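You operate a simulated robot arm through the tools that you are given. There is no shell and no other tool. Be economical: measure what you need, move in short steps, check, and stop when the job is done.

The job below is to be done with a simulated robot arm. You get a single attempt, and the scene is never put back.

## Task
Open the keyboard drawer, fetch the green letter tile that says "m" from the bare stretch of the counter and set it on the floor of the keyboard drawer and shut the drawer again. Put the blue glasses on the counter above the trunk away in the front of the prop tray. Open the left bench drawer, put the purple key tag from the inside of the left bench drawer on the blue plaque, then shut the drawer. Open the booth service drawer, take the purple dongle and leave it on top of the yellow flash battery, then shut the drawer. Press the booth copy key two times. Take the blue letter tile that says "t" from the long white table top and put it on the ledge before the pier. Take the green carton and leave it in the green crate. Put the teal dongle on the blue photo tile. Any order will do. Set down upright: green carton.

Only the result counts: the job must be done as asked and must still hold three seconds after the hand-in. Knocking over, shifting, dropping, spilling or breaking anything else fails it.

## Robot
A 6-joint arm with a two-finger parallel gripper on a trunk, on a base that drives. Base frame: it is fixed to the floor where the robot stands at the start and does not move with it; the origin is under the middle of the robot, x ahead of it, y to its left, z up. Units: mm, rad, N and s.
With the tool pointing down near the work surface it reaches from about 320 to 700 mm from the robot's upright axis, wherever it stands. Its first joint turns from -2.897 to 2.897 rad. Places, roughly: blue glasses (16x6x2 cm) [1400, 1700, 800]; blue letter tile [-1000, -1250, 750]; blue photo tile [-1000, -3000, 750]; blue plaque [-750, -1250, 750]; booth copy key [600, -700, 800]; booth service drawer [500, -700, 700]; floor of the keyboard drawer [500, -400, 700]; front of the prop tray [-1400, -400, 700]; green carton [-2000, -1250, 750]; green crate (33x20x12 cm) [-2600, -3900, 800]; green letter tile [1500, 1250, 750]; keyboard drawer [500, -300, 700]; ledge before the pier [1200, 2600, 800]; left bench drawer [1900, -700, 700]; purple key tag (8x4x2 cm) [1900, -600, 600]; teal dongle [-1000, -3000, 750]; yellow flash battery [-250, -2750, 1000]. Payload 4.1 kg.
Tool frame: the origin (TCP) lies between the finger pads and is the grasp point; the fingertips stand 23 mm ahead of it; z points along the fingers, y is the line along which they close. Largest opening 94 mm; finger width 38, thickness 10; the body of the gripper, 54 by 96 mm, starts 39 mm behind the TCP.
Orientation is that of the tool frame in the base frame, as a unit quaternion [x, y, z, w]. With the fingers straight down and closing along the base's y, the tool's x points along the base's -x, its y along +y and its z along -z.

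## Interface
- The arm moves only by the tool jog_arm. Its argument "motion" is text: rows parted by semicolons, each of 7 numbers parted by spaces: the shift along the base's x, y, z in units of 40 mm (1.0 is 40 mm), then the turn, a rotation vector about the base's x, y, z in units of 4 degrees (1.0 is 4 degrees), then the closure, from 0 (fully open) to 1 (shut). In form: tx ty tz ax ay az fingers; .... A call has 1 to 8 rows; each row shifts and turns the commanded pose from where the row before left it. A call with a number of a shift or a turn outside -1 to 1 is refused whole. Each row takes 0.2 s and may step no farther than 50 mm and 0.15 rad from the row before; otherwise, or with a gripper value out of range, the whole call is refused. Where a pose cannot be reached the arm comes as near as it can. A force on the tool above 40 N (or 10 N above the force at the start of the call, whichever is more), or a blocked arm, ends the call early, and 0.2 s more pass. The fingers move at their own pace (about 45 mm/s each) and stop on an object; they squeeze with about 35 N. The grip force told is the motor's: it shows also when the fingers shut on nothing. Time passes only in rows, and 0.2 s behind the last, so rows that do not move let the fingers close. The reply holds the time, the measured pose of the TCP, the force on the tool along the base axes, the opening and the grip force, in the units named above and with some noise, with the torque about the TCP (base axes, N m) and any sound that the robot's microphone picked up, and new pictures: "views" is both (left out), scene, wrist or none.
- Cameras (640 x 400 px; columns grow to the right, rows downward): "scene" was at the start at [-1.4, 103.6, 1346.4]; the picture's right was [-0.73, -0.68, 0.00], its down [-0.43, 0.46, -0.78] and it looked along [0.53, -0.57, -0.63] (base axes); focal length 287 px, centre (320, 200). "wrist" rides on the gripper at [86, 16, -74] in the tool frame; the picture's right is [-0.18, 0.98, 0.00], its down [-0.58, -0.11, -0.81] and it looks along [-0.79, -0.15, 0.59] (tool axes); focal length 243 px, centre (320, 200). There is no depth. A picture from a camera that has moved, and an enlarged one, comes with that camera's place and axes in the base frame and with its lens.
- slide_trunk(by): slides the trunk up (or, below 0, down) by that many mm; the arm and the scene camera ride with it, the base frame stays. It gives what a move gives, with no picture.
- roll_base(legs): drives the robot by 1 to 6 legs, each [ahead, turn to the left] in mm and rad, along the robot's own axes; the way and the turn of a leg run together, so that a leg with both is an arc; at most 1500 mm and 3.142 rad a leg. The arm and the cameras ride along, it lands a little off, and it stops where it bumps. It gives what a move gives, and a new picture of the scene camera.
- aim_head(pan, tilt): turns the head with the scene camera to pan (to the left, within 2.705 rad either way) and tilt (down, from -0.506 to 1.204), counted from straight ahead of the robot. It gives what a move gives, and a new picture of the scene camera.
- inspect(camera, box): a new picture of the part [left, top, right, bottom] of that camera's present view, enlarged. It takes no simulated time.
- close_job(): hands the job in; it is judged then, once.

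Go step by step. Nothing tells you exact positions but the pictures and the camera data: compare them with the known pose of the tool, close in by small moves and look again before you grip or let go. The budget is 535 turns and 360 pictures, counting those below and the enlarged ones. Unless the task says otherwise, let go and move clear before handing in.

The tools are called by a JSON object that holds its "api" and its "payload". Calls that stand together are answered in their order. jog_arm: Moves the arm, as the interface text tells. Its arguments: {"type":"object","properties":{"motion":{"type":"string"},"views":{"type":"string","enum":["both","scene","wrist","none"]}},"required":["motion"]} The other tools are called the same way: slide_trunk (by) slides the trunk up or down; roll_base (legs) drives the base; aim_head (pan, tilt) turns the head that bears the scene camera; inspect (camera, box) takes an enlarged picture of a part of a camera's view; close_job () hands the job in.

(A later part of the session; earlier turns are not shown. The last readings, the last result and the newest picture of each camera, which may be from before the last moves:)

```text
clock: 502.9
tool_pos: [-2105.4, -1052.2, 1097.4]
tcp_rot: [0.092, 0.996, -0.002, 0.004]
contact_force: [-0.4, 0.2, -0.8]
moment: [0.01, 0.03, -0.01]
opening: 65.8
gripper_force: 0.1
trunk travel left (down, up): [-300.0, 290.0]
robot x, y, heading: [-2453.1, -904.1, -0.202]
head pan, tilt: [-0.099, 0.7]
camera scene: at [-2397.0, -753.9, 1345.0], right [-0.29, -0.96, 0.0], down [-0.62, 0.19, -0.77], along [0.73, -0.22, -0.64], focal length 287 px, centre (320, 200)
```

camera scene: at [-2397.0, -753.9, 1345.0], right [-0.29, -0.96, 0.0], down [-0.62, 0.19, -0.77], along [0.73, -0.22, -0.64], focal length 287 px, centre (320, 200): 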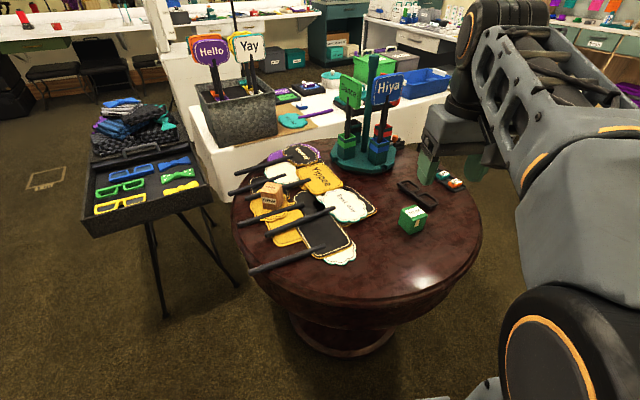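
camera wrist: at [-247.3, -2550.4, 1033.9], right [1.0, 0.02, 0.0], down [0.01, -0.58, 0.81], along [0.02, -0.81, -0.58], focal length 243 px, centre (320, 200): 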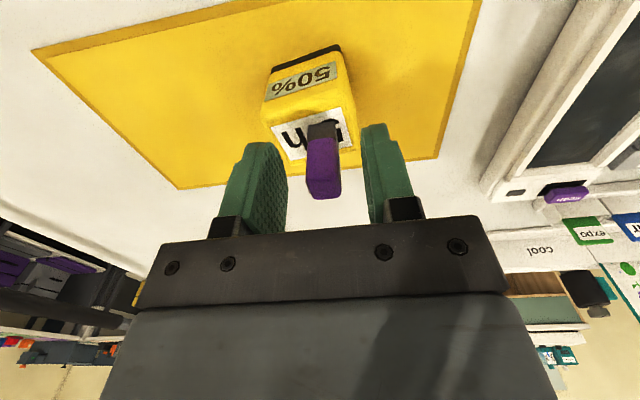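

Carton ≈(-1892,-1191,752). Moving above it.

{"api": "jog_arm", "payload": {"motion": ".75 -.48 -.4 0 0 0 0;.75 -.48 -.6 0 0 0 0;.75 -.48 -.6 0 0 0 0;.75 -.48 -.6 0 0 0 0;.75 -.48 -.6 0 0 0 0;.75 -.48 -.6 0 0 0 0;.75 -.48 -.6 0 0 0 0;0 0 -.6 0 0 0 0", "views": "both"}}

```text
clock: 504.7
tool_pos: [-1895.2, -1185.4, 914.9]
tcp_rot: [0.092, 0.996, -0.001, 0.004]
contact_force: [-0.2, -0.6, -0.1]
moment: [-0.02, -0.01, 0.02]
opening: 94.2
gripper_force: 0.1
trunk travel left (down, up): [-300.0, 290.0]
robot x, y, heading: [-2450.3, -906.8, -0.193]
head pan, tilt: [-0.099, 0.7]
camera scene: at [-2396.8, -754.1, 1345.0], right [-0.29, -0.96, 0.0], down [-0.62, 0.19, -0.76], along [0.73, -0.22, -0.64], focal length 287 px, centre (320, 200)
camera wrist: at [-1978.5, -1154.2, 988.6], right [0.36, 0.93, 0.0], down [0.55, -0.21, 0.81], along [0.76, -0.29, -0.58], focal length 243 px, centre (320, 200)
```

scene: 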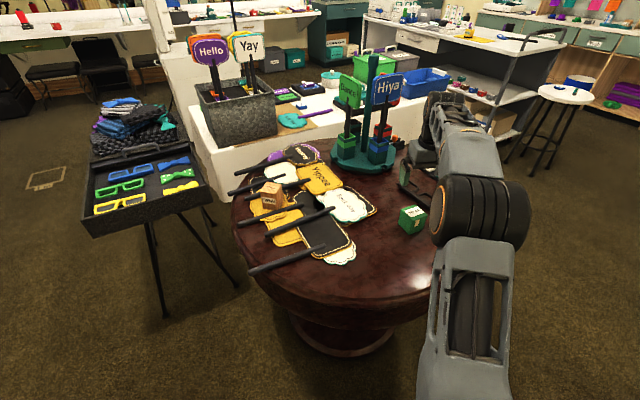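
wrist: 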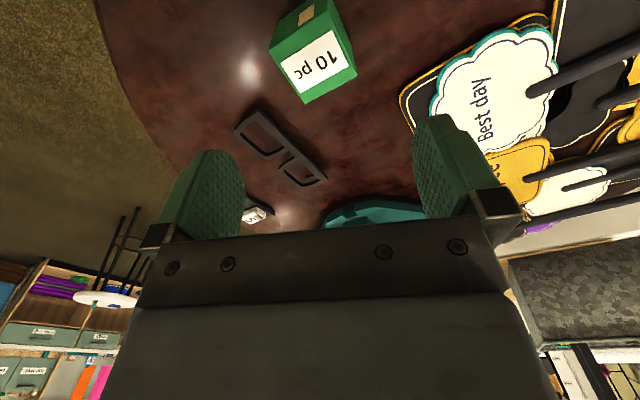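

Carton top centre ≈(-1879,-1196,765), rotated ~9°. Align (+19°) and descend partway.

{"api": "jog_arm", "payload": {"motion": ".2 -.13 -.6 0 0 1 0;.2 -.13 -.6 0 0 1 0;0 0 -.5 0 0 1 0;0 0 -.3 0 0 1 0;0 0 -.2 0 0 .75 0", "views": "both"}}

```text
clock: 505.9
tool_pos: [-1879.6, -1196.0, 824.7]
tcp_rot: [-0.073, 0.997, -0.001, 0.004]
contact_force: [-0.5, 0.2, 0.5]
moment: [0.02, 0.02, -0.01]
opening: 94.3
gripper_force: 0.1
trunk travel left (down, up): [-300.0, 290.0]
robot x, y, heading: [-2454.6, -902.8, -0.2]
head pan, tilt: [-0.099, 0.7]
camera scene: at [-2396.9, -754.0, 1345.0], right [-0.29, -0.96, 0.0], down [-0.62, 0.19, -0.76], along [0.73, -0.22, -0.64], focal length 287 px, centre (320, 200)
camera wrist: at [-1968.3, -1192.2, 898.4], right [0.04, 1.0, 0.0], down [0.58, -0.02, 0.81], along [0.81, -0.03, -0.58], focal length 243 px, centre (320, 200)
```

scene: 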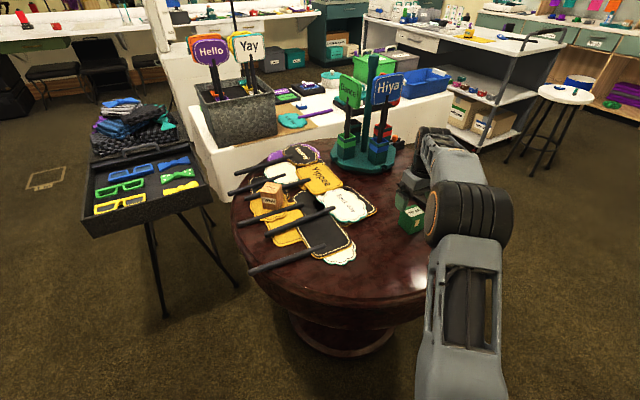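
wrist: 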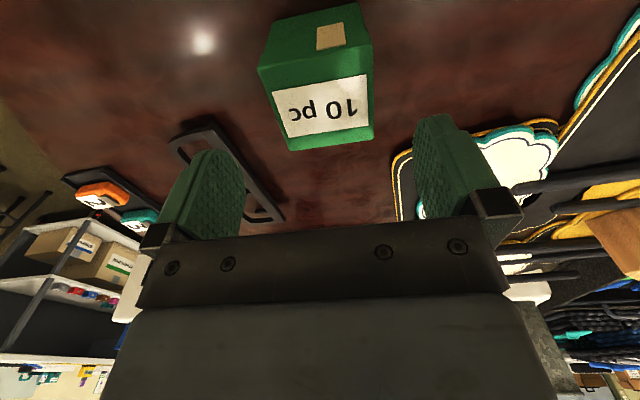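

{"api": "jog_arm", "payload": {"motion": ".2 .05 -.6 0 0 0 0;0 0 -.6 0 0 0 0;0 0 -.4 0 0 0 0;0 0 -.3 0 0 0 0", "views": "wrist"}}

```text
clock: 506.9
tool_pos: [-1870.9, -1194.3, 750.5]
tcp_rot: [-0.073, 0.997, 0.0, 0.004]
contact_force: [0.8, 0.5, -0.3]
moment: [-0.01, 0.0, -0.02]
opening: 93.9
gripper_force: 0.1
trunk travel left (down, up): [-300.0, 290.0]
robot x, y, heading: [-2449.2, -904.2, -0.197]
head pan, tilt: [-0.099, 0.7]
camera wrist: at [-1960.1, -1191.0, 824.3], right [0.04, 1.0, 0.0], down [0.58, -0.02, 0.81], along [0.81, -0.03, -0.59], focal length 243 px, centre (320, 200)
```

wrist: 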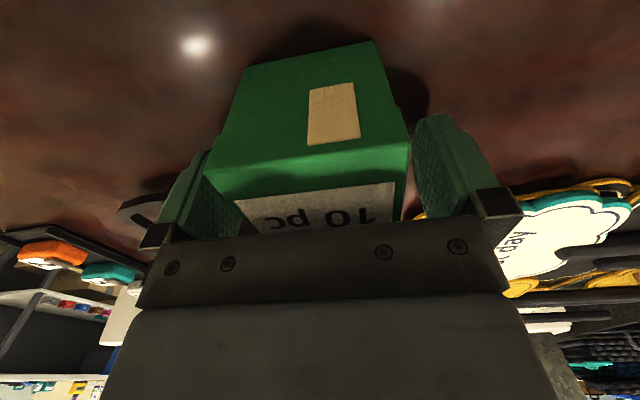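

{"api": "jog_arm", "payload": {"motion": "0 0 -.1 0 0 0 0;0 0 0 0 0 0 1;0 0 0 0 0 0 1;0 0 0 0 0 0 1;0 0 0 0 0 0 1;0 0 0 0 0 0 1", "views": "wrist"}}

```text
clock: 508.3
tool_pos: [-1870.9, -1195.7, 746.8]
tcp_rot: [-0.073, 0.997, -0.002, 0.004]
contact_force: [-0.3, 0.2, -0.1]
moment: [0.04, 0.01, -0.01]
opening: 53.7
gripper_force: 35.4
trunk travel left (down, up): [-300.0, 290.0]
robot x, y, heading: [-2452.0, -900.5, -0.197]
head pan, tilt: [-0.099, 0.7]
camera wrist: at [-1959.8, -1191.0, 820.4], right [0.04, 1.0, 0.0], down [0.58, -0.02, 0.81], along [0.81, -0.03, -0.58], focal length 243 px, centre (320, 200)
```

wrist: 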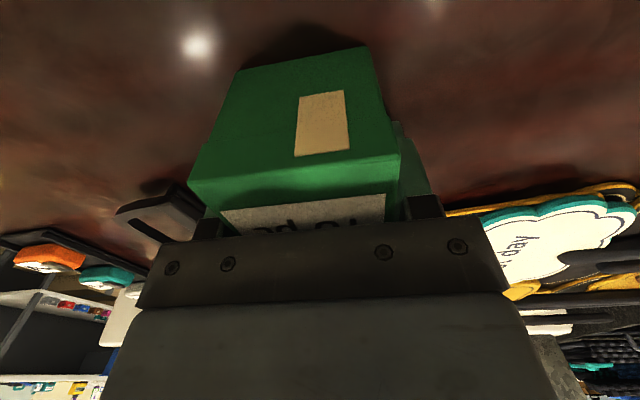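

{"api": "inspect", "payload": {"camera": "scene", "box": [370, 160, 450, 250]}}

```text
4.44 times, centred on (410, 205) of scene
camera zoom: at [-2396.9, -754.0, 1345.0], right [-0.29, -0.96, 0.0], down [-0.62, 0.19, -0.76], along [0.73, -0.22, -0.64], focal length 1277 px, centre (-80, 178)
```

zoom: 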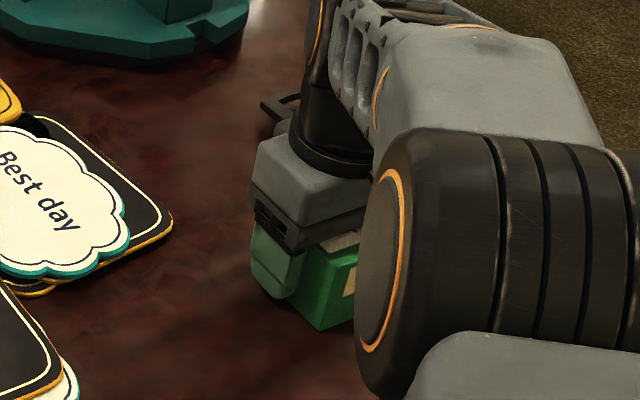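

Grip is a bit off-centre; reopen, shift 12 mm toward me, and regrip.

{"api": "jog_arm", "payload": {"motion": "0 0 0 0 0 0 0;0 0 0 0 0 0 0;0 0 0 0 0 0 0;-.3 -.05 0 0 0 0 0;0 0 0 0 0 0 1;0 0 0 0 0 0 1;0 0 0 0 0 0 1;0 0 0 0 0 0 1", "views": "wrist"}}

```text
clock: 510.1
tool_pos: [-1883.8, -1196.9, 746.6]
tcp_rot: [-0.073, 0.997, -0.001, 0.004]
contact_force: [-0.6, -0.4, 1.4]
moment: [0.02, 0.03, 0.0]
opening: 53.7
gripper_force: 34.9
trunk travel left (down, up): [-300.0, 290.0]
robot x, y, heading: [-2450.3, -902.9, -0.198]
head pan, tilt: [-0.099, 0.7]
camera wrist: at [-1972.1, -1193.0, 819.7], right [0.04, 1.0, 0.0], down [0.58, -0.02, 0.81], along [0.81, -0.03, -0.58], focal length 243 px, centre (320, 200)
```

wrist: 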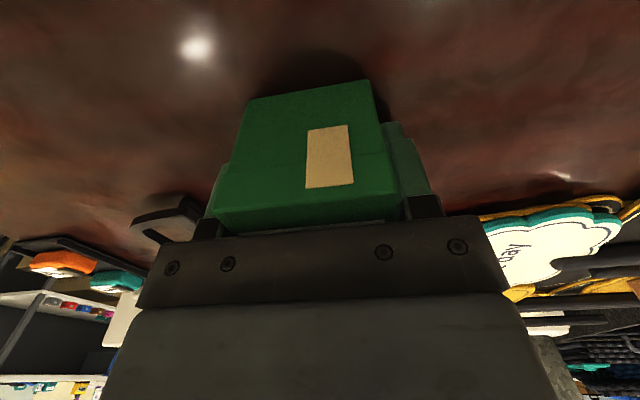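

Good. Lift and retract.

{"api": "jog_arm", "payload": {"motion": "0 0 .5 0 0 0 1;0 0 .9 0 0 0 1;0 0 .9 0 0 0 1;0 0 .9 0 0 0 1;0 0 .9 0 0 0 1;0 0 .9 0 0 0 1;0 0 .9 0 0 0 1;0 0 .9 0 0 0 1", "views": "none"}}

{"api": "jog_arm", "payload": {"motion": "-.8 .4 0 0 0 0 1;-.8 .4 0 0 0 0 1;-.8 .4 0 0 0 0 1;-.8 .4 0 0 0 0 1;-.8 .3 0 0 0 0 1;-.8 .3 0 0 0 0 1", "views": "both"}}

```text
clock: 511.9
tool_pos: [-1888.9, -1189.8, 1008.6]
tcp_rot: [-0.074, 0.997, -0.001, 0.004]
contact_force: [0.7, -0.2, -0.5]
moment: [0.01, -0.01, -0.01]
opening: 53.5
gripper_force: 35.4
out of reach, approached as far as the arm can: row 8
trunk travel left (down, up): [-300.0, 290.0]
robot x, y, heading: [-2450.8, -905.8, -0.193]
head pan, tilt: [-0.099, 0.7]
```

```text
clock: 513.3
tool_pos: [-2085.0, -1102.9, 1008.2]
tcp_rot: [-0.073, 0.997, -0.002, 0.005]
contact_force: [0.3, -0.3, -0.8]
moment: [0.0, 0.01, -0.02]
opening: 53.7
gripper_force: 34.9
trunk travel left (down, up): [-300.0, 290.0]
robot x, y, heading: [-2452.6, -904.7, -0.195]
head pan, tilt: [-0.099, 0.7]
camera scene: at [-2396.7, -754.1, 1345.0], right [-0.29, -0.96, 0.0], down [-0.62, 0.19, -0.76], along [0.73, -0.22, -0.64], focal length 287 px, centre (320, 200)
camera wrist: at [-2174.1, -1099.2, 1080.8], right [0.04, 1.0, 0.0], down [0.58, -0.02, 0.81], along [0.81, -0.03, -0.58], focal length 243 px, centre (320, 200)
```

scene: 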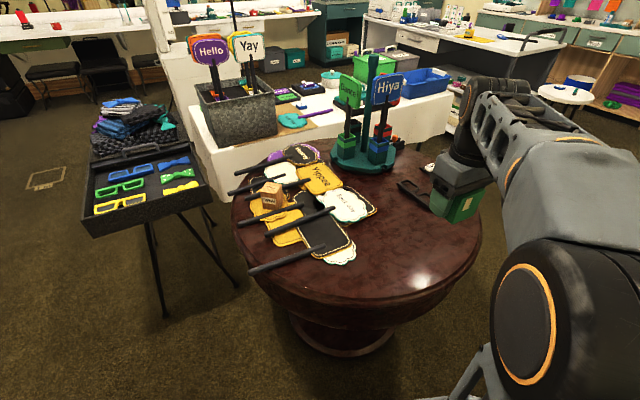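
wrist: 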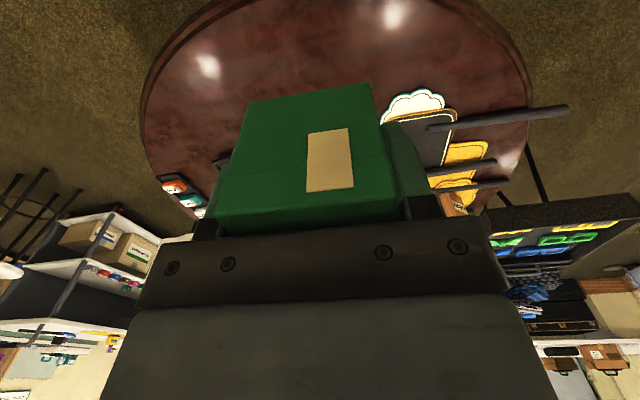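

{"api": "roll_base", "payload": {"legs": [[0, -1.4]]}}

{"api": "aim_head", "payload": {"pan": 0.0, "tilt": 0.45}}

```text
clock: 517.1
tool_pos: [-2580.5, -1302.4, 1006.3]
tcp_rot: [0.582, 0.813, -0.003, 0.003]
contact_force: [-0.4, -1.4, -0.8]
moment: [-0.03, -0.02, 0.01]
opening: 53.6
gripper_force: 35.2
trunk travel left (down, up): [-300.0, 290.0]
robot x, y, heading: [-2452.9, -903.4, -1.579]
head pan, tilt: [-0.099, 0.7]
camera scene: at [-2294.2, -930.8, 1345.0], right [-0.99, 0.11, 0.0], down [0.07, 0.64, -0.76], along [-0.09, -0.76, -0.64], focal length 287 px, centre (320, 200)
```

scene: 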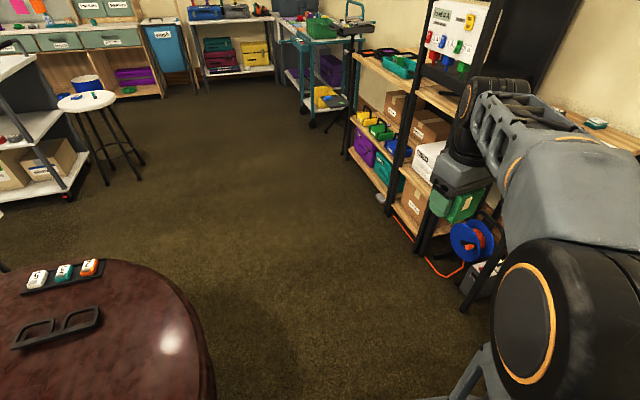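

```text
clock: 517.9
tool_pos: [-2581.4, -1300.3, 1009.2]
tcp_rot: [0.582, 0.813, -0.004, 0.001]
contact_force: [-0.3, 0.2, -0.6]
moment: [-0.03, 0.0, 0.01]
opening: 53.7
gripper_force: 35.0
trunk travel left (down, up): [-300.0, 290.0]
robot x, y, heading: [-2454.2, -906.7, -1.584]
head pan, tilt: [0.0, 0.45]
camera scene: at [-2285.9, -938.3, 1367.1], right [-1.0, 0.01, 0.0], down [0.01, 0.44, -0.9], along [-0.01, -0.9, -0.44], focal length 287 px, centre (320, 200)
```

scene: 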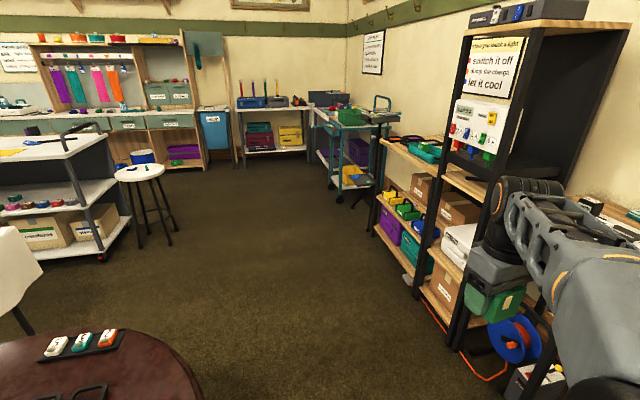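

The route south is clear: stool on the left, trolley with the green crate ahead. Drive closer.

{"api": "roll_base", "payload": {"legs": [[0, 0.067], [1400, 0], [700, 0]]}}

{"api": "aim_head", "payload": {"pan": -0.1, "tilt": 0.6}}

```text
clock: 528.8
tool_pos: [-2414.4, -3412.7, 1006.4]
tcp_rot: [0.547, 0.837, -0.003, 0.003]
contact_force: [-0.4, 0.3, -0.3]
moment: [-0.03, -0.02, 0.01]
opening: 53.5
gripper_force: 34.4
trunk travel left (down, up): [-300.0, 290.0]
robot x, y, heading: [-2319.2, -3006.3, -1.505]
head pan, tilt: [0.0, 0.45]
camera scene: at [-2150.4, -3026.4, 1367.2], right [-1.0, -0.07, 0.0], down [-0.03, 0.43, -0.9], along [0.06, -0.9, -0.44], focal length 287 px, centre (320, 200)
```

scene: 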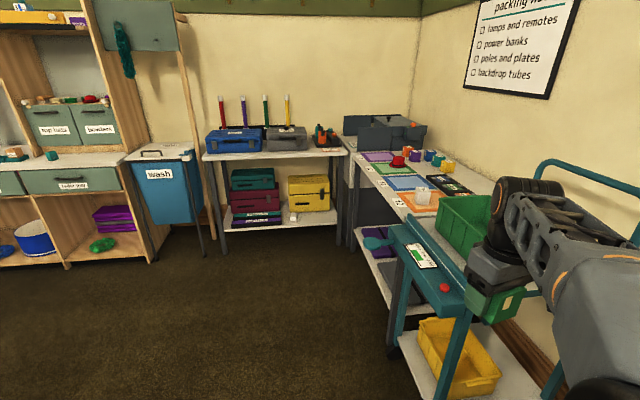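

```text
clock: 529.5
tool_pos: [-2414.2, -3412.6, 1008.1]
tcp_rot: [0.547, 0.837, -0.003, 0.003]
contact_force: [-0.3, -1.0, -2.0]
moment: [-0.01, 0.01, 0.0]
opening: 53.8
gripper_force: 35.5
trunk travel left (down, up): [-300.0, 290.0]
robot x, y, heading: [-2316.8, -3003.1, -1.501]
head pan, tilt: [-0.099, 0.6]
camera scene: at [-2159.4, -3023.1, 1353.7], right [-1.0, 0.03, 0.0], down [0.02, 0.56, -0.83], along [-0.02, -0.83, -0.56], focal length 287 px, centre (320, 200)
```

scene: 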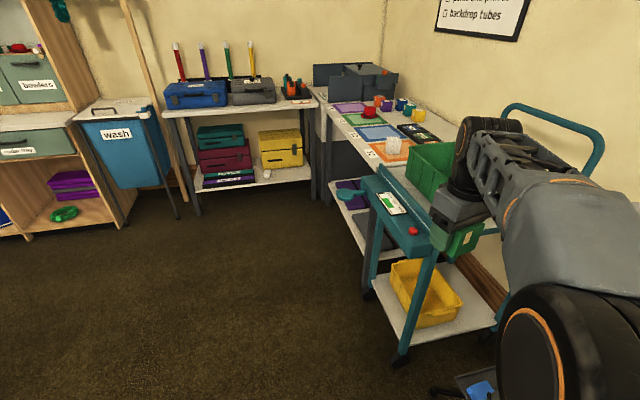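

Crate on trolley ≈(-2620,-3960). I'll raise the trunk, then drive to the trolley's east side facing it.

{"api": "slide_trunk", "payload": {"by": 120}}

{"api": "roll_base", "payload": {"legs": [[0, 0.209], [930, 0], [0, -1.55]]}}

{"api": "aim_head", "payload": {"pan": -0.1, "tilt": 0.7}}

```text
clock: 531.0
tool_pos: [-2413.4, -3412.9, 1126.1]
tcp_rot: [0.547, 0.837, -0.004, 0.003]
contact_force: [-0.1, -0.6, -0.9]
moment: [-0.03, 0.01, 0.01]
opening: 53.8
gripper_force: 35.2
trunk travel left (down, up): [-420.0, 170.0]
robot x, y, heading: [-2315.1, -2999.7, -1.508]
head pan, tilt: [-0.099, 0.6]
```

```text
clock: 539.4
tool_pos: [-2428.8, -4091.2, 1128.2]
tcp_rot: [0.859, 0.513, -0.005, -0.001]
contact_force: [0.0, 0.5, -0.8]
moment: [0.0, 0.0, -0.03]
opening: 53.7
gripper_force: 35.1
trunk travel left (down, up): [-420.0, 170.0]
robot x, y, heading: [-2056.3, -3915.4, -2.398]
head pan, tilt: [-0.099, 0.6]
stopped in leg 3: the robot was blocked; the commanded pose is now the measured one
camera scene: at [-1962.0, -4053.4, 1472.9], right [-0.6, 0.8, 0.0], down [0.45, 0.34, -0.83], along [-0.66, -0.5, -0.56], focal length 287 px, centre (320, 200)
```

scene: 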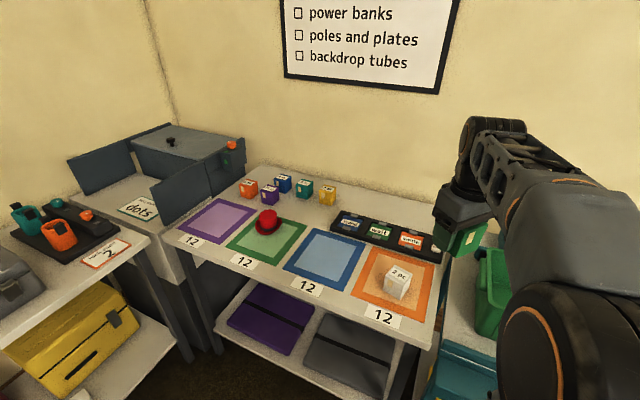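

```text
clock: 540.0
tool_pos: [-2428.6, -4092.0, 1128.5]
tcp_rot: [0.859, 0.512, -0.005, -0.002]
contact_force: [0.1, 0.4, -0.9]
moment: [-0.02, 0.01, -0.02]
opening: 53.6
gripper_force: 34.5
trunk travel left (down, up): [-420.0, 170.0]
robot x, y, heading: [-2053.5, -3918.0, -2.4]
head pan, tilt: [-0.099, 0.7]
camera scene: at [-1959.6, -4052.9, 1464.2], right [-0.6, 0.8, 0.01], down [0.51, 0.39, -0.77], along [-0.62, -0.46, -0.64], focal length 287 px, centre (320, 200)
```

scene: 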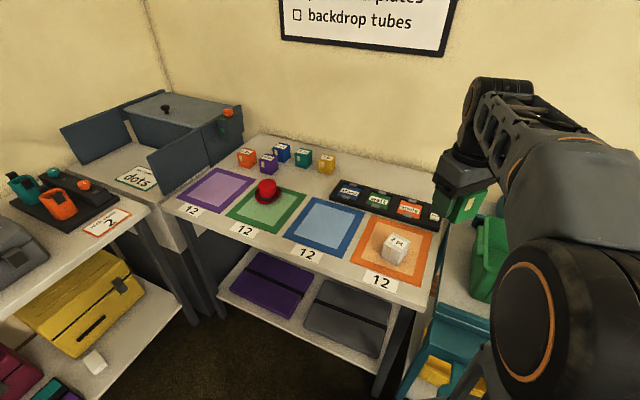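

I bumped lightly while turning; back off, then turn with more clearance and approach straight.

{"api": "roll_base", "payload": {"legs": [[-220, 0], [0, -0.48]]}}

{"api": "aim_head", "payload": {"pan": 0.0, "tilt": 0.7}}

```text
clock: 543.1
tool_pos: [-2308.3, -3747.7, 1127.7]
tcp_rot: [0.955, 0.296, -0.003, 0.0]
contact_force: [0.0, 0.3, -1.6]
moment: [-0.01, 0.01, 0.01]
opening: 53.9
gripper_force: 34.6
trunk travel left (down, up): [-420.0, 170.0]
robot x, y, heading: [-1893.5, -3764.7, -2.872]
head pan, tilt: [-0.099, 0.7]
camera scene: at [-1872.8, -3924.5, 1465.0], right [-0.17, 0.99, 0.0], down [0.64, 0.11, -0.76], along [-0.75, -0.13, -0.64], focal length 287 px, centre (320, 200)
```

scene: 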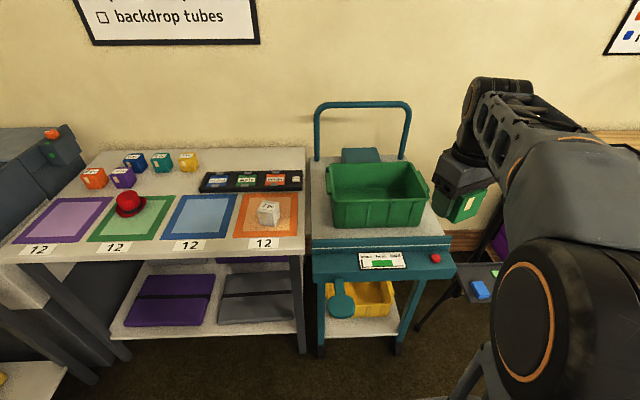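

```text
clock: 543.8
tool_pos: [-2308.7, -3747.0, 1126.9]
tcp_rot: [0.955, 0.296, -0.003, 0.0]
contact_force: [0.5, 0.9, -1.1]
moment: [-0.01, -0.01, -0.01]
opening: 53.5
gripper_force: 35.1
trunk travel left (down, up): [-420.0, 170.0]
robot x, y, heading: [-1890.0, -3767.1, -2.88]
head pan, tilt: [0.0, 0.7]
camera scene: at [-1871.0, -3932.8, 1465.0], right [-0.26, 0.96, 0.0], down [0.62, 0.17, -0.76], along [-0.74, -0.2, -0.64], focal length 287 px, centre (320, 200)
```

scene: 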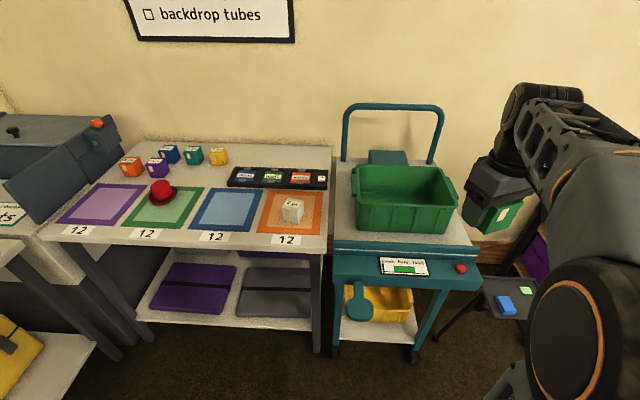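

Crate clearly visible, centre ≈(-2650,-3870). Advance 200 mm.

{"api": "roll_base", "payload": {"legs": [[200, 0]]}}

{"api": "jog_arm", "payload": {"motion": "-.8 .1 0 0 0 0 1;-.8 .1 0 0 0 0 1;-.6 .1 0 0 0 0 1", "views": "both"}}

```text
clock: 545.4
tool_pos: [-2503.6, -3800.0, 1127.5]
tcp_rot: [0.955, 0.295, -0.004, 0.0]
contact_force: [0.3, -0.4, -1.1]
moment: [-0.03, -0.01, -0.04]
opening: 53.5
gripper_force: 35.3
trunk travel left (down, up): [-420.0, 170.0]
robot x, y, heading: [-2085.2, -3816.4, -2.876]
head pan, tilt: [0.0, 0.7]
camera scene: at [-2066.4, -3985.8, 1465.0], right [-0.26, 0.97, 0.0], down [0.62, 0.17, -0.76], along [-0.74, -0.2, -0.64], focal length 287 px, centre (320, 200)
```

scene: 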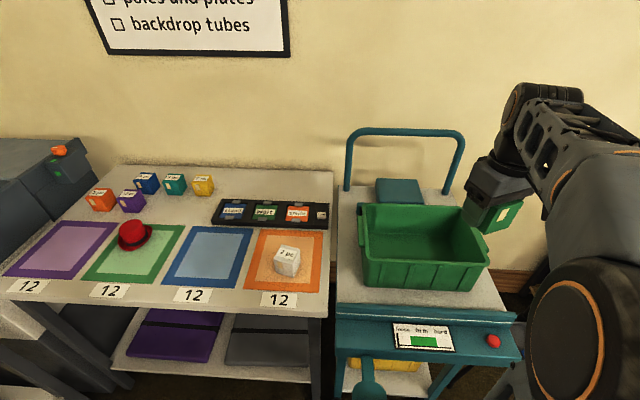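

```text
clock: 546.2
tool_pos: [-2588.8, -3784.1, 1128.2]
tcp_rot: [0.956, 0.294, -0.004, 0.0]
contact_force: [0.8, 0.3, -2.0]
moment: [-0.01, 0.01, -0.01]
opening: 53.6
gripper_force: 35.1
trunk travel left (down, up): [-420.0, 170.0]
robot x, y, heading: [-2089.7, -3820.0, -2.875]
head pan, tilt: [0.0, 0.7]
camera scene: at [-2066.4, -3985.7, 1465.0], right [-0.26, 0.97, 0.0], down [0.62, 0.17, -0.76], along [-0.74, -0.2, -0.64], focal length 287 px, centre (320, 200)
camera wrist: at [-2508.0, -3749.5, 1201.6], right [0.4, -0.92, 0.0], down [-0.54, -0.24, 0.81], along [-0.74, -0.33, -0.59], focal length 243 px, centre (320, 200)
```

scene: 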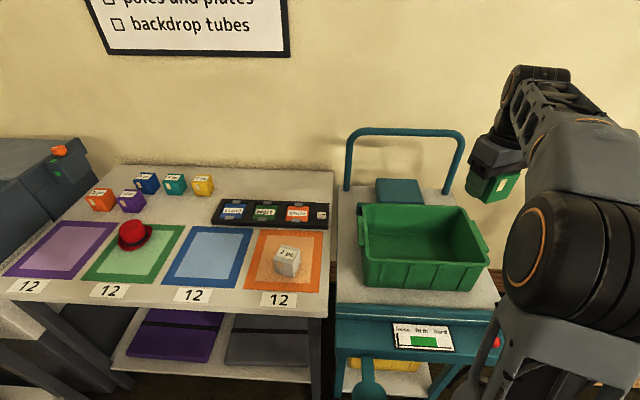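
wrist: 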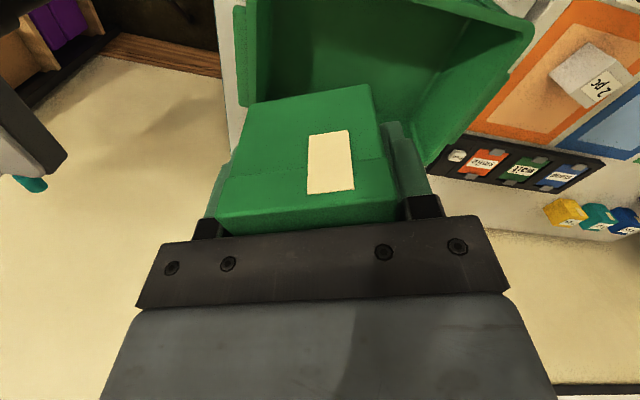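

Rim z≈912, crate centre ≈(-2649,-3857). Move over and lower.

{"api": "jog_arm", "payload": {"motion": "-.75 -.9 0 0 0 0 1;-.75 -.9 0 0 0 0 1;0 0 -.9 0 0 0 1;0 0 -.9 0 0 0 1;0 0 -.9 0 0 0 1", "views": "both"}}

```text
clock: 547.4
tool_pos: [-2649.6, -3859.1, 1018.5]
tcp_rot: [0.956, 0.295, -0.005, -0.001]
contact_force: [0.2, -0.3, -1.6]
moment: [0.02, 0.04, -0.01]
opening: 53.6
gripper_force: 34.6
trunk travel left (down, up): [-420.0, 170.0]
robot x, y, heading: [-2086.2, -3816.3, -2.879]
head pan, tilt: [0.0, 0.7]
camera scene: at [-2066.5, -3985.8, 1465.0], right [-0.26, 0.97, 0.0], down [0.62, 0.17, -0.76], along [-0.74, -0.2, -0.64], focal length 287 px, centre (320, 200)
camera wrist: at [-2568.4, -3824.5, 1091.5], right [0.4, -0.92, 0.0], down [-0.53, -0.24, 0.81], along [-0.74, -0.33, -0.58], focal length 243 px, centre (320, 200)
```

scene: 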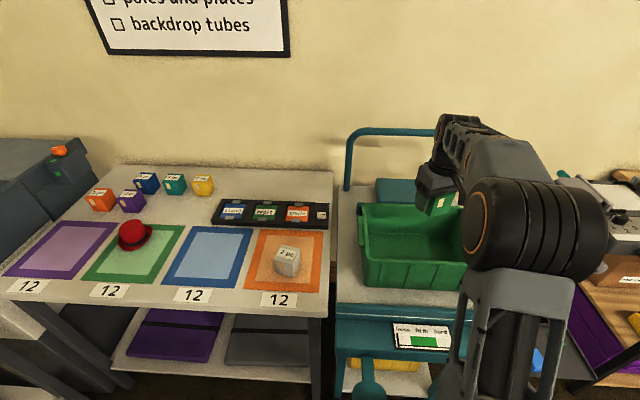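
wrist: 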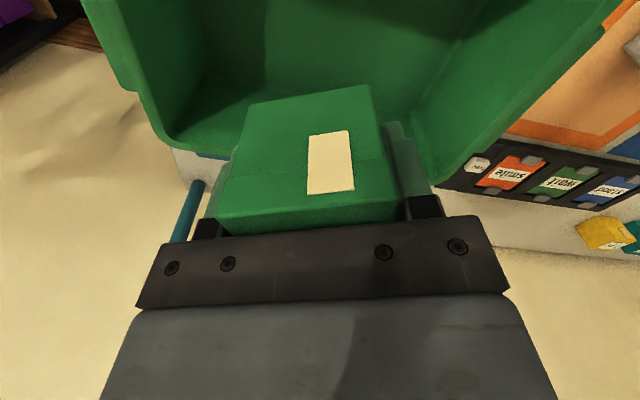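

{"api": "jog_arm", "payload": {"motion": ".1 -.2 -.9 0 0 0 1;0 0 -.9 0 0 0 1;0 0 -.9 0 0 0 1;0 0 -.4 0 0 0 1;0 0 -.3 0 0 0 1;0 0 -.3 0 0 0 1;0 0 -.3 0 0 0 1;0 0 -.3 0 0 0 1", "views": "both"}}

```text
clock: 549.2
tool_pos: [-2646.9, -3867.2, 849.7]
tcp_rot: [0.955, 0.296, -0.006, -0.001]
contact_force: [-5.1, 0.2, 21.4]
moment: [1.16, -2.52, 0.32]
opening: 53.5
gripper_force: 35.1
trunk travel left (down, up): [-420.0, 170.0]
robot x, y, heading: [-2089.6, -3816.9, -2.873]
head pan, tilt: [0.0, 0.7]
camera scene: at [-2065.5, -3985.8, 1465.6], right [-0.26, 0.97, 0.0], down [0.62, 0.17, -0.77], along [-0.74, -0.2, -0.64], focal length 287 px, centre (320, 200)
camera wrist: at [-2565.1, -3832.1, 922.9], right [0.4, -0.91, 0.0], down [-0.53, -0.24, 0.81], along [-0.74, -0.33, -0.58], focal length 243 px, centre (320, 200)
```

scene: 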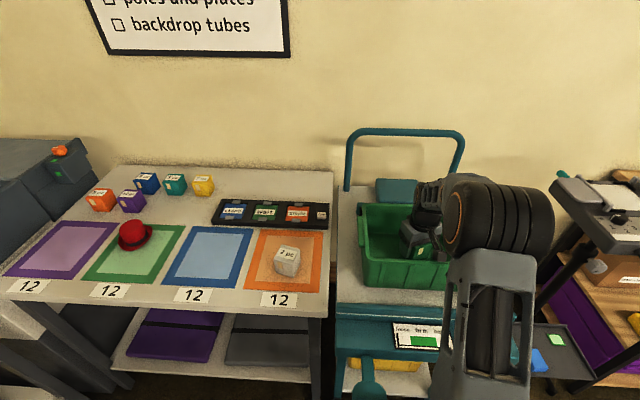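
wrist: 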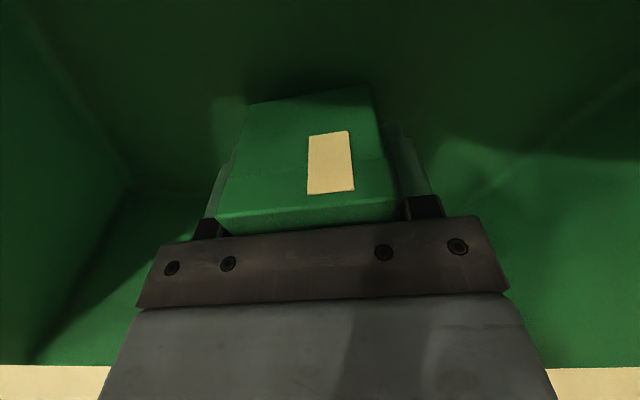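

The wrist camera touched the crate rim; raise and rotate the tool 70° so the camera lies along the crate's long axis.

{"api": "jog_arm", "payload": {"motion": "0 0 .8 0 0 0 1;0 0 .9 0 0 0 1;0 0 .9 0 0 1 1;0 0 0 0 0 1 1;0 0 0 0 0 1 1;0 0 0 0 0 1 1;0 0 0 0 0 1 1;0 0 0 0 0 1 1", "views": "none"}}

{"api": "jog_arm", "payload": {"motion": "0 0 0 0 0 1 1;0 0 0 0 0 1 1;0 0 0 0 0 1 1;0 0 0 0 0 1 1;0 0 0 0 0 1 1;0 0 0 0 0 1 1;0 0 0 0 0 1 1;0 0 0 0 0 1 1", "views": "none"}}

{"api": "jog_arm", "payload": {"motion": "0 0 0 0 0 1 1;0 0 0 0 0 1 1;0 0 0 0 0 1 1;0 0 0 0 0 .5 1", "views": "both"}}

```text
clock: 551.0
tool_pos: [-2647.1, -3867.9, 950.4]
tcp_rot: [0.873, 0.488, -0.003, 0.001]
contact_force: [0.1, 0.2, -0.9]
moment: [0.0, 0.02, -0.01]
opening: 53.6
gripper_force: 35.4
trunk travel left (down, up): [-420.0, 170.0]
robot x, y, heading: [-2085.7, -3819.1, -2.88]
head pan, tilt: [0.0, 0.7]
```

```text
clock: 552.8
tool_pos: [-2646.6, -3867.5, 951.3]
tcp_rot: [0.704, 0.71, -0.004, 0.001]
contact_force: [-1.1, 0.0, -1.0]
moment: [-0.01, -0.03, 0.01]
opening: 53.8
gripper_force: 35.1
trunk travel left (down, up): [-420.0, 170.0]
robot x, y, heading: [-2083.0, -3815.7, -2.876]
head pan, tilt: [0.0, 0.7]
```

```text
clock: 553.8
tool_pos: [-2647.1, -3866.7, 952.2]
tcp_rot: [0.612, 0.79, -0.003, 0.002]
contact_force: [0.1, 0.5, -0.7]
moment: [-0.04, 0.01, 0.0]
opening: 53.5
gripper_force: 35.4
trunk travel left (down, up): [-420.0, 170.0]
robot x, y, heading: [-2083.8, -3816.7, -2.875]
head pan, tilt: [0.0, 0.7]
camera scene: at [-2066.3, -3985.8, 1465.0], right [-0.26, 0.97, 0.0], down [0.62, 0.17, -0.76], along [-0.74, -0.2, -0.64], focal length 287 px, centre (320, 200)
camera wrist: at [-2653.3, -3779.2, 1025.3], right [1.0, 0.07, 0.0], down [0.04, -0.58, 0.81], along [0.05, -0.81, -0.58], focal length 243 px, centre (320, 200)
```

scene: 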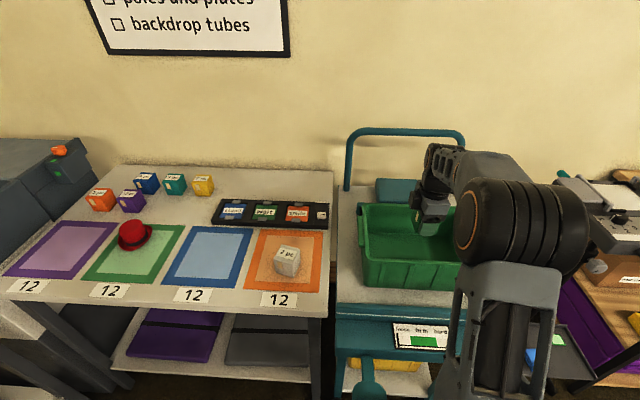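
wrist: 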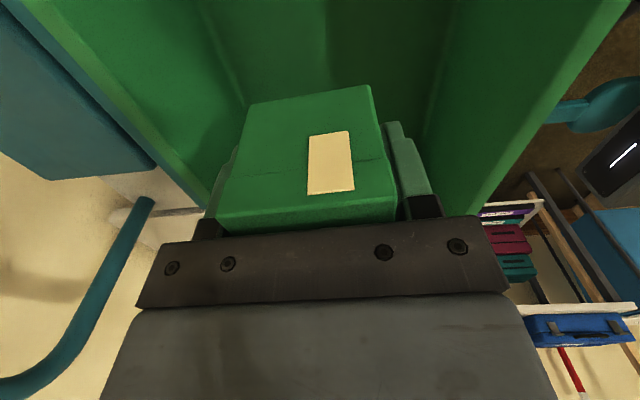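

Aligned with the crate. Lowering to the crate floor.

{"api": "jog_arm", "payload": {"motion": "0 0 -.9 0 0 0 1;0 0 -.9 0 0 0 1;0 0 -.5 0 0 0 1;0 0 -.3 0 0 0 1;0 0 -.25 0 0 0 1;0 0 -.25 0 0 0 1;0 0 -.25 0 0 0 1;0 0 -.25 0 0 0 1", "views": "wrist"}}

```text
clock: 555.3
tool_pos: [-2649.0, -3868.0, 829.5]
tcp_rot: [0.613, 0.79, -0.008, -0.003]
contact_force: [2.8, -0.1, 21.7]
moment: [0.35, -0.69, -0.11]
opening: 53.6
gripper_force: 35.0
trunk travel left (down, up): [-420.0, 170.0]
robot x, y, heading: [-2085.6, -3817.7, -2.878]
head pan, tilt: [0.0, 0.7]
stopped in row 7: the force on the tool passed its limit (the readings are from after the stop); the commanded pose is now the measured one
camera wrist: at [-2654.1, -3779.0, 903.4], right [1.0, 0.07, -0.01], down [0.05, -0.58, 0.81], along [0.04, -0.81, -0.59], focal length 243 px, centre (320, 200)
```

wrist: 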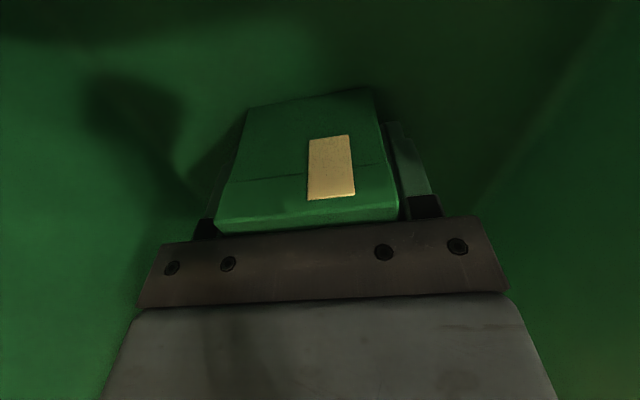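

Carton rests on the crate floor. Release and lift.

{"api": "jog_arm", "payload": {"motion": "0 0 .05 0 0 0 0.9;0 0 0 0 0 0 0.15;0 0 0 0 0 0 0.15;0 0 0 0 0 0 0.15;0 0 .4 0 0 0 0.15;0 0 .9 0 0 0 0.15;0 0 .9 0 0 0 0.15;0 0 .9 0 0 0 0.15", "views": "none"}}

{"api": "jog_arm", "payload": {"motion": "0 0 .9 0 0 0 0.15;0 0 .9 0 0 0 0.15;0 0 .9 0 0 0 0.15;.4 0 .4 0 0 0 0.15", "views": "both"}}

```text
clock: 557.1
tool_pos: [-2647.6, -3867.2, 953.3]
tcp_rot: [0.614, 0.789, -0.006, 0.0]
contact_force: [0.7, -0.3, -0.3]
moment: [0.01, -0.03, -0.03]
opening: 80.1
gripper_force: 0.1
trunk travel left (down, up): [-420.0, 170.0]
robot x, y, heading: [-2087.4, -3818.0, -2.876]
head pan, tilt: [0.0, 0.7]
```

```text
clock: 558.1
tool_pos: [-2634.5, -3868.8, 1075.7]
tcp_rot: [0.613, 0.79, -0.005, -0.001]
contact_force: [0.3, 0.5, -0.3]
moment: [0.02, -0.02, -0.01]
opening: 80.0
gripper_force: 0.0
trunk travel left (down, up): [-420.0, 170.0]
robot x, y, heading: [-2087.4, -3814.4, -2.879]
head pan, tilt: [0.0, 0.7]
camera scene: at [-2066.0, -3985.8, 1465.0], right [-0.26, 0.97, 0.0], down [0.62, 0.17, -0.76], along [-0.74, -0.2, -0.64], focal length 287 px, centre (320, 200)
camera wrist: at [-2639.8, -3780.3, 1149.4], right [1.0, 0.07, -0.01], down [0.04, -0.58, 0.81], along [0.05, -0.81, -0.59], focal length 243 px, centre (320, 200)
```

scene: 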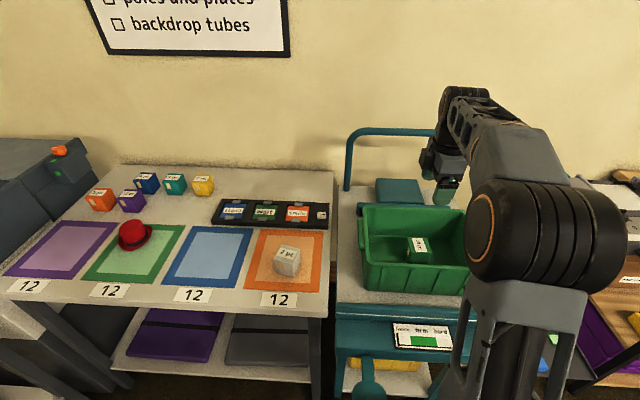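
wrist: 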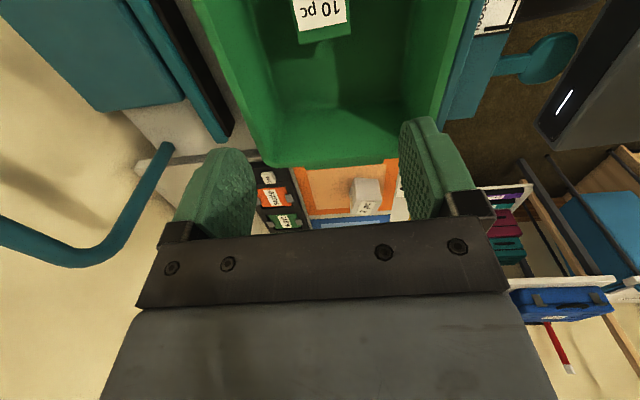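

Carton is upright in the crate. Now restore the tool yaw, retract, and head for the stool with the teal dongle.

{"api": "jog_arm", "payload": {"motion": ".5 -.15 0 0 0 -1 0.3;.5 -.15 0 0 0 -1 0.3;.5 -.15 0 0 0 -1 0.3;.5 -.15 0 0 0 -1 0.3;.5 -.15 0 0 0 -1 0.3;.5 -.15 0 0 0 -1 0.3;.5 -.15 0 0 0 -1 0.3;.5 -.15 0 0 0 -1 0.3", "views": "none"}}

{"api": "jog_arm", "payload": {"motion": "0 0 0 0 0 -1 0.3;0 0 0 0 0 -1 0.3;0 0 0 0 0 -1 0.3;0 0 0 0 0 -1 0.3;0 0 0 0 0 -1 0.3;0 0 0 0 0 -1 0.3;0 0 0 0 0 -1 0.3;0 0 0 0 0 -1 0.3", "views": "none"}}

{"api": "roll_base", "payload": {"legs": [[-250, 0], [0, -2.22], [756, 0], [0, -1.05]]}}

{"api": "slide_trunk", "payload": {"by": -120}}

{"api": "aim_head", "payload": {"pan": 0.0, "tilt": 0.6}}

```text
clock: 559.9
tool_pos: [-2471.2, -3915.0, 1075.4]
tcp_rot: [0.808, 0.589, -0.005, -0.003]
contact_force: [0.0, 1.2, 0.1]
moment: [0.02, -0.01, 0.01]
opening: 65.7
gripper_force: 0.1
trunk travel left (down, up): [-420.0, 170.0]
robot x, y, heading: [-2085.0, -3819.1, -2.877]
head pan, tilt: [0.0, 0.7]
```

```text
clock: 561.7
tool_pos: [-2474.0, -3915.7, 1076.5]
tcp_rot: [0.939, 0.345, -0.005, -0.004]
contact_force: [0.8, -0.6, 0.5]
moment: [0.01, -0.02, -0.03]
opening: 66.1
gripper_force: 0.0
trunk travel left (down, up): [-420.0, 170.0]
robot x, y, heading: [-2085.7, -3818.3, -2.874]
head pan, tilt: [0.0, 0.7]
```

```text
clock: 575.1
tool_pos: [-1193.2, -2977.8, 1076.6]
tcp_rot: [-0.301, 0.954, -0.004, 0.004]
contact_force: [-0.4, 0.4, 0.3]
moment: [0.0, -0.02, 0.01]
opening: 66.0
gripper_force: 0.1
trunk travel left (down, up): [-420.0, 170.0]
robot x, y, heading: [-1590.1, -3034.9, 0.167]
head pan, tilt: [0.0, 0.7]
camera scene: at [-1592.3, -2869.2, 1465.0], right [0.17, -0.99, 0.0], down [-0.63, -0.11, -0.76], along [0.75, 0.13, -0.64], focal length 287 px, centre (320, 200)
```

scene: 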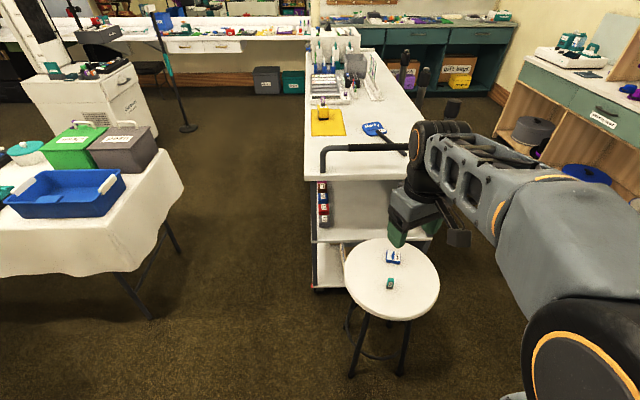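

```text
clock: 576.6
tool_pos: [-1193.4, -2976.4, 957.4]
tcp_rot: [-0.3, 0.954, -0.004, 0.004]
contact_force: [-0.3, 0.5, -0.4]
moment: [-0.03, -0.03, -0.02]
opening: 66.0
gripper_force: 0.1
trunk travel left (down, up): [-300.0, 290.0]
robot x, y, heading: [-1589.4, -3039.5, 0.171]
head pan, tilt: [0.0, 0.7]
```

```text
clock: 577.3
tool_pos: [-1194.0, -2976.2, 956.0]
tcp_rot: [-0.3, 0.954, -0.004, 0.004]
contact_force: [-0.5, -0.2, 0.8]
moment: [0.01, -0.05, 0.0]
opening: 65.7
gripper_force: 0.0
trunk travel left (down, up): [-300.0, 290.0]
robot x, y, heading: [-1591.7, -3037.4, 0.174]
head pan, tilt: [0.0, 0.6]
camera scene: at [-1588.9, -2868.6, 1353.6], right [0.17, -0.99, 0.0], down [-0.56, -0.1, -0.82], along [0.81, 0.14, -0.57], focal length 287 px, centre (320, 200)
```

scene: 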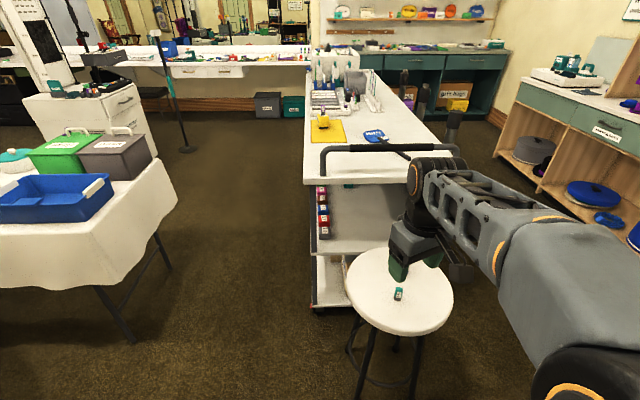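

{"api": "inspect", "payload": {"camera": "scene", "box": [340, 230, 470, 340]}}

{"api": "inspect", "payload": {"camera": "scene", "box": [290, 90, 410, 170]}}

{"api": "inspect", "payload": {"camera": "wrist", "box": [0, 0, 640, 400]}}

```text
3.64 times, centred on (405, 285) of scene
camera zoom: at [-1588.9, -2868.6, 1353.6], right [0.17, -0.99, 0.0], down [-0.56, -0.1, -0.82], along [0.81, 0.14, -0.57], focal length 1045 px, centre (11, -109)
```

zoom: 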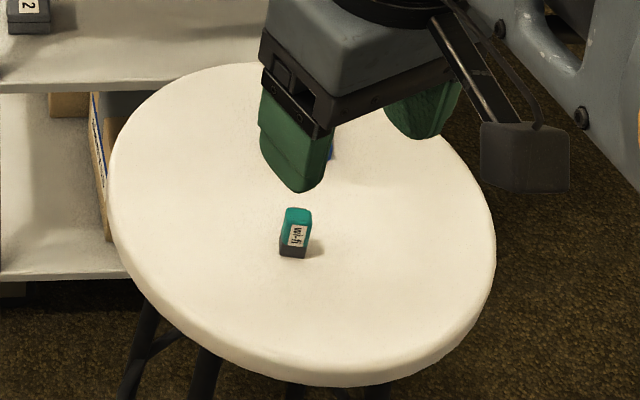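

```text
5.00 times, centred on (350, 130) of scene
camera zoom: at [-1588.9, -2868.6, 1353.6], right [0.17, -0.99, 0.0], down [-0.56, -0.1, -0.82], along [0.81, 0.14, -0.57], focal length 1437 px, centre (170, 550)
```

zoom: 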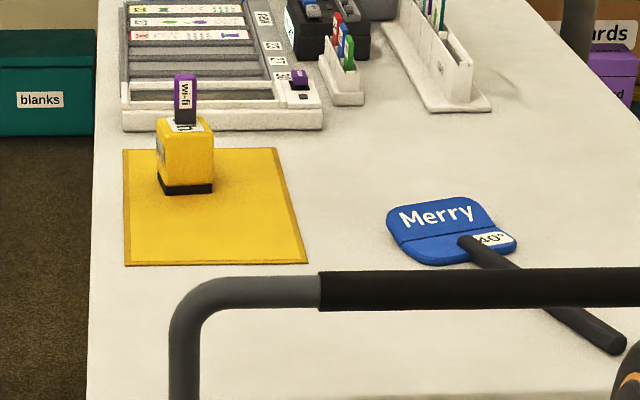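

```text
1.00 times, centred on (320, 200) of wrist
camera zoom: at [-1274.7, -3012.6, 1030.3], right [-0.41, 0.91, -0.01], down [0.53, 0.25, 0.81], along [0.74, 0.33, -0.59], focal length 243 px, centre (320, 200)
```

zoom: 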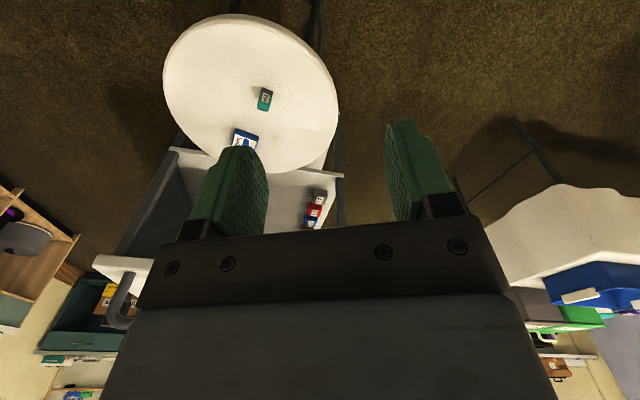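

The purple dongle stands nicely on the battery. For the stool, advance 110 mm and bring the gripper over the teal dongle.

{"api": "roll_base", "payload": {"legs": [[110, 0]]}}

{"api": "jog_arm", "payload": {"motion": ".6 -.5 -.6 0 0 0 0.2;.6 -.5 -.8 0 0 0 0.2;.3 -.2 -.9 0 0 0 0.2;0 0 -.9 0 0 0 0.2;0 0 -.9 0 0 0 0.2", "views": "both"}}

```text
clock: 578.5
tool_pos: [-1085.3, -2957.3, 956.1]
tcp_rot: [-0.301, 0.953, -0.004, 0.004]
contact_force: [-0.4, 0.3, 0.7]
moment: [-0.02, -0.03, -0.04]
opening: 66.0
gripper_force: 0.1
trunk travel left (down, up): [-300.0, 290.0]
robot x, y, heading: [-1480.7, -3018.5, 0.174]
head pan, tilt: [0.0, 0.6]
camera scene: at [-1481.0, -2849.9, 1353.6], right [0.17, -0.99, 0.0], down [-0.56, -0.1, -0.83], along [0.81, 0.14, -0.56], focal length 287 px, centre (320, 200)
```

scene: 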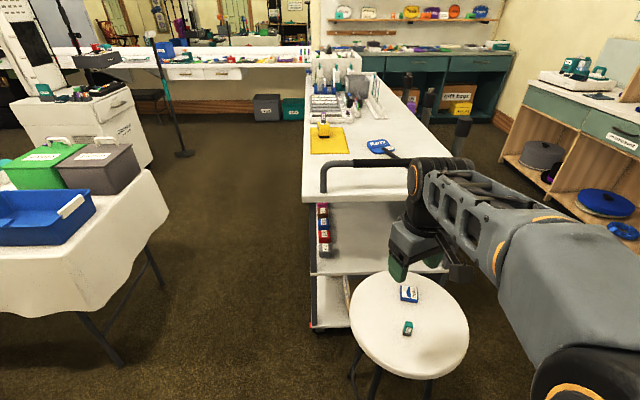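

```text
clock: 579.7
tool_pos: [-1023.9, -3005.0, 793.0]
tcp_rot: [-0.3, 0.954, -0.004, 0.005]
contact_force: [0.5, -0.3, 0.1]
moment: [-0.01, 0.01, -0.01]
opening: 75.2
gripper_force: 0.0
trunk travel left (down, up): [-300.0, 290.0]
robot x, y, heading: [-1478.7, -3020.4, 0.172]
head pan, tilt: [0.0, 0.6]
camera scene: at [-1481.0, -2849.8, 1353.7], right [0.17, -0.99, 0.0], down [-0.56, -0.1, -0.83], along [0.81, 0.14, -0.56], focal length 287 px, centre (320, 200)
camera wrist: at [-1105.6, -3040.4, 866.3], right [-0.41, 0.91, -0.01], down [0.53, 0.25, 0.81], along [0.74, 0.33, -0.58], focal length 243 px, centre (320, 200)
```

scene: 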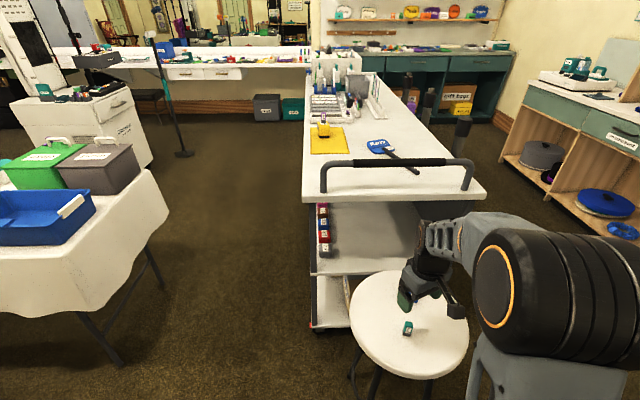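
wrist: 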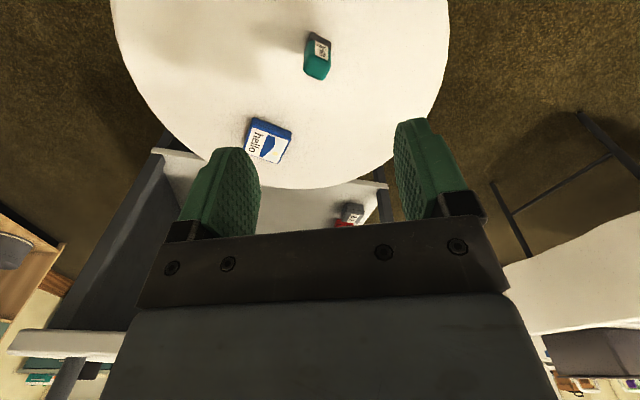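

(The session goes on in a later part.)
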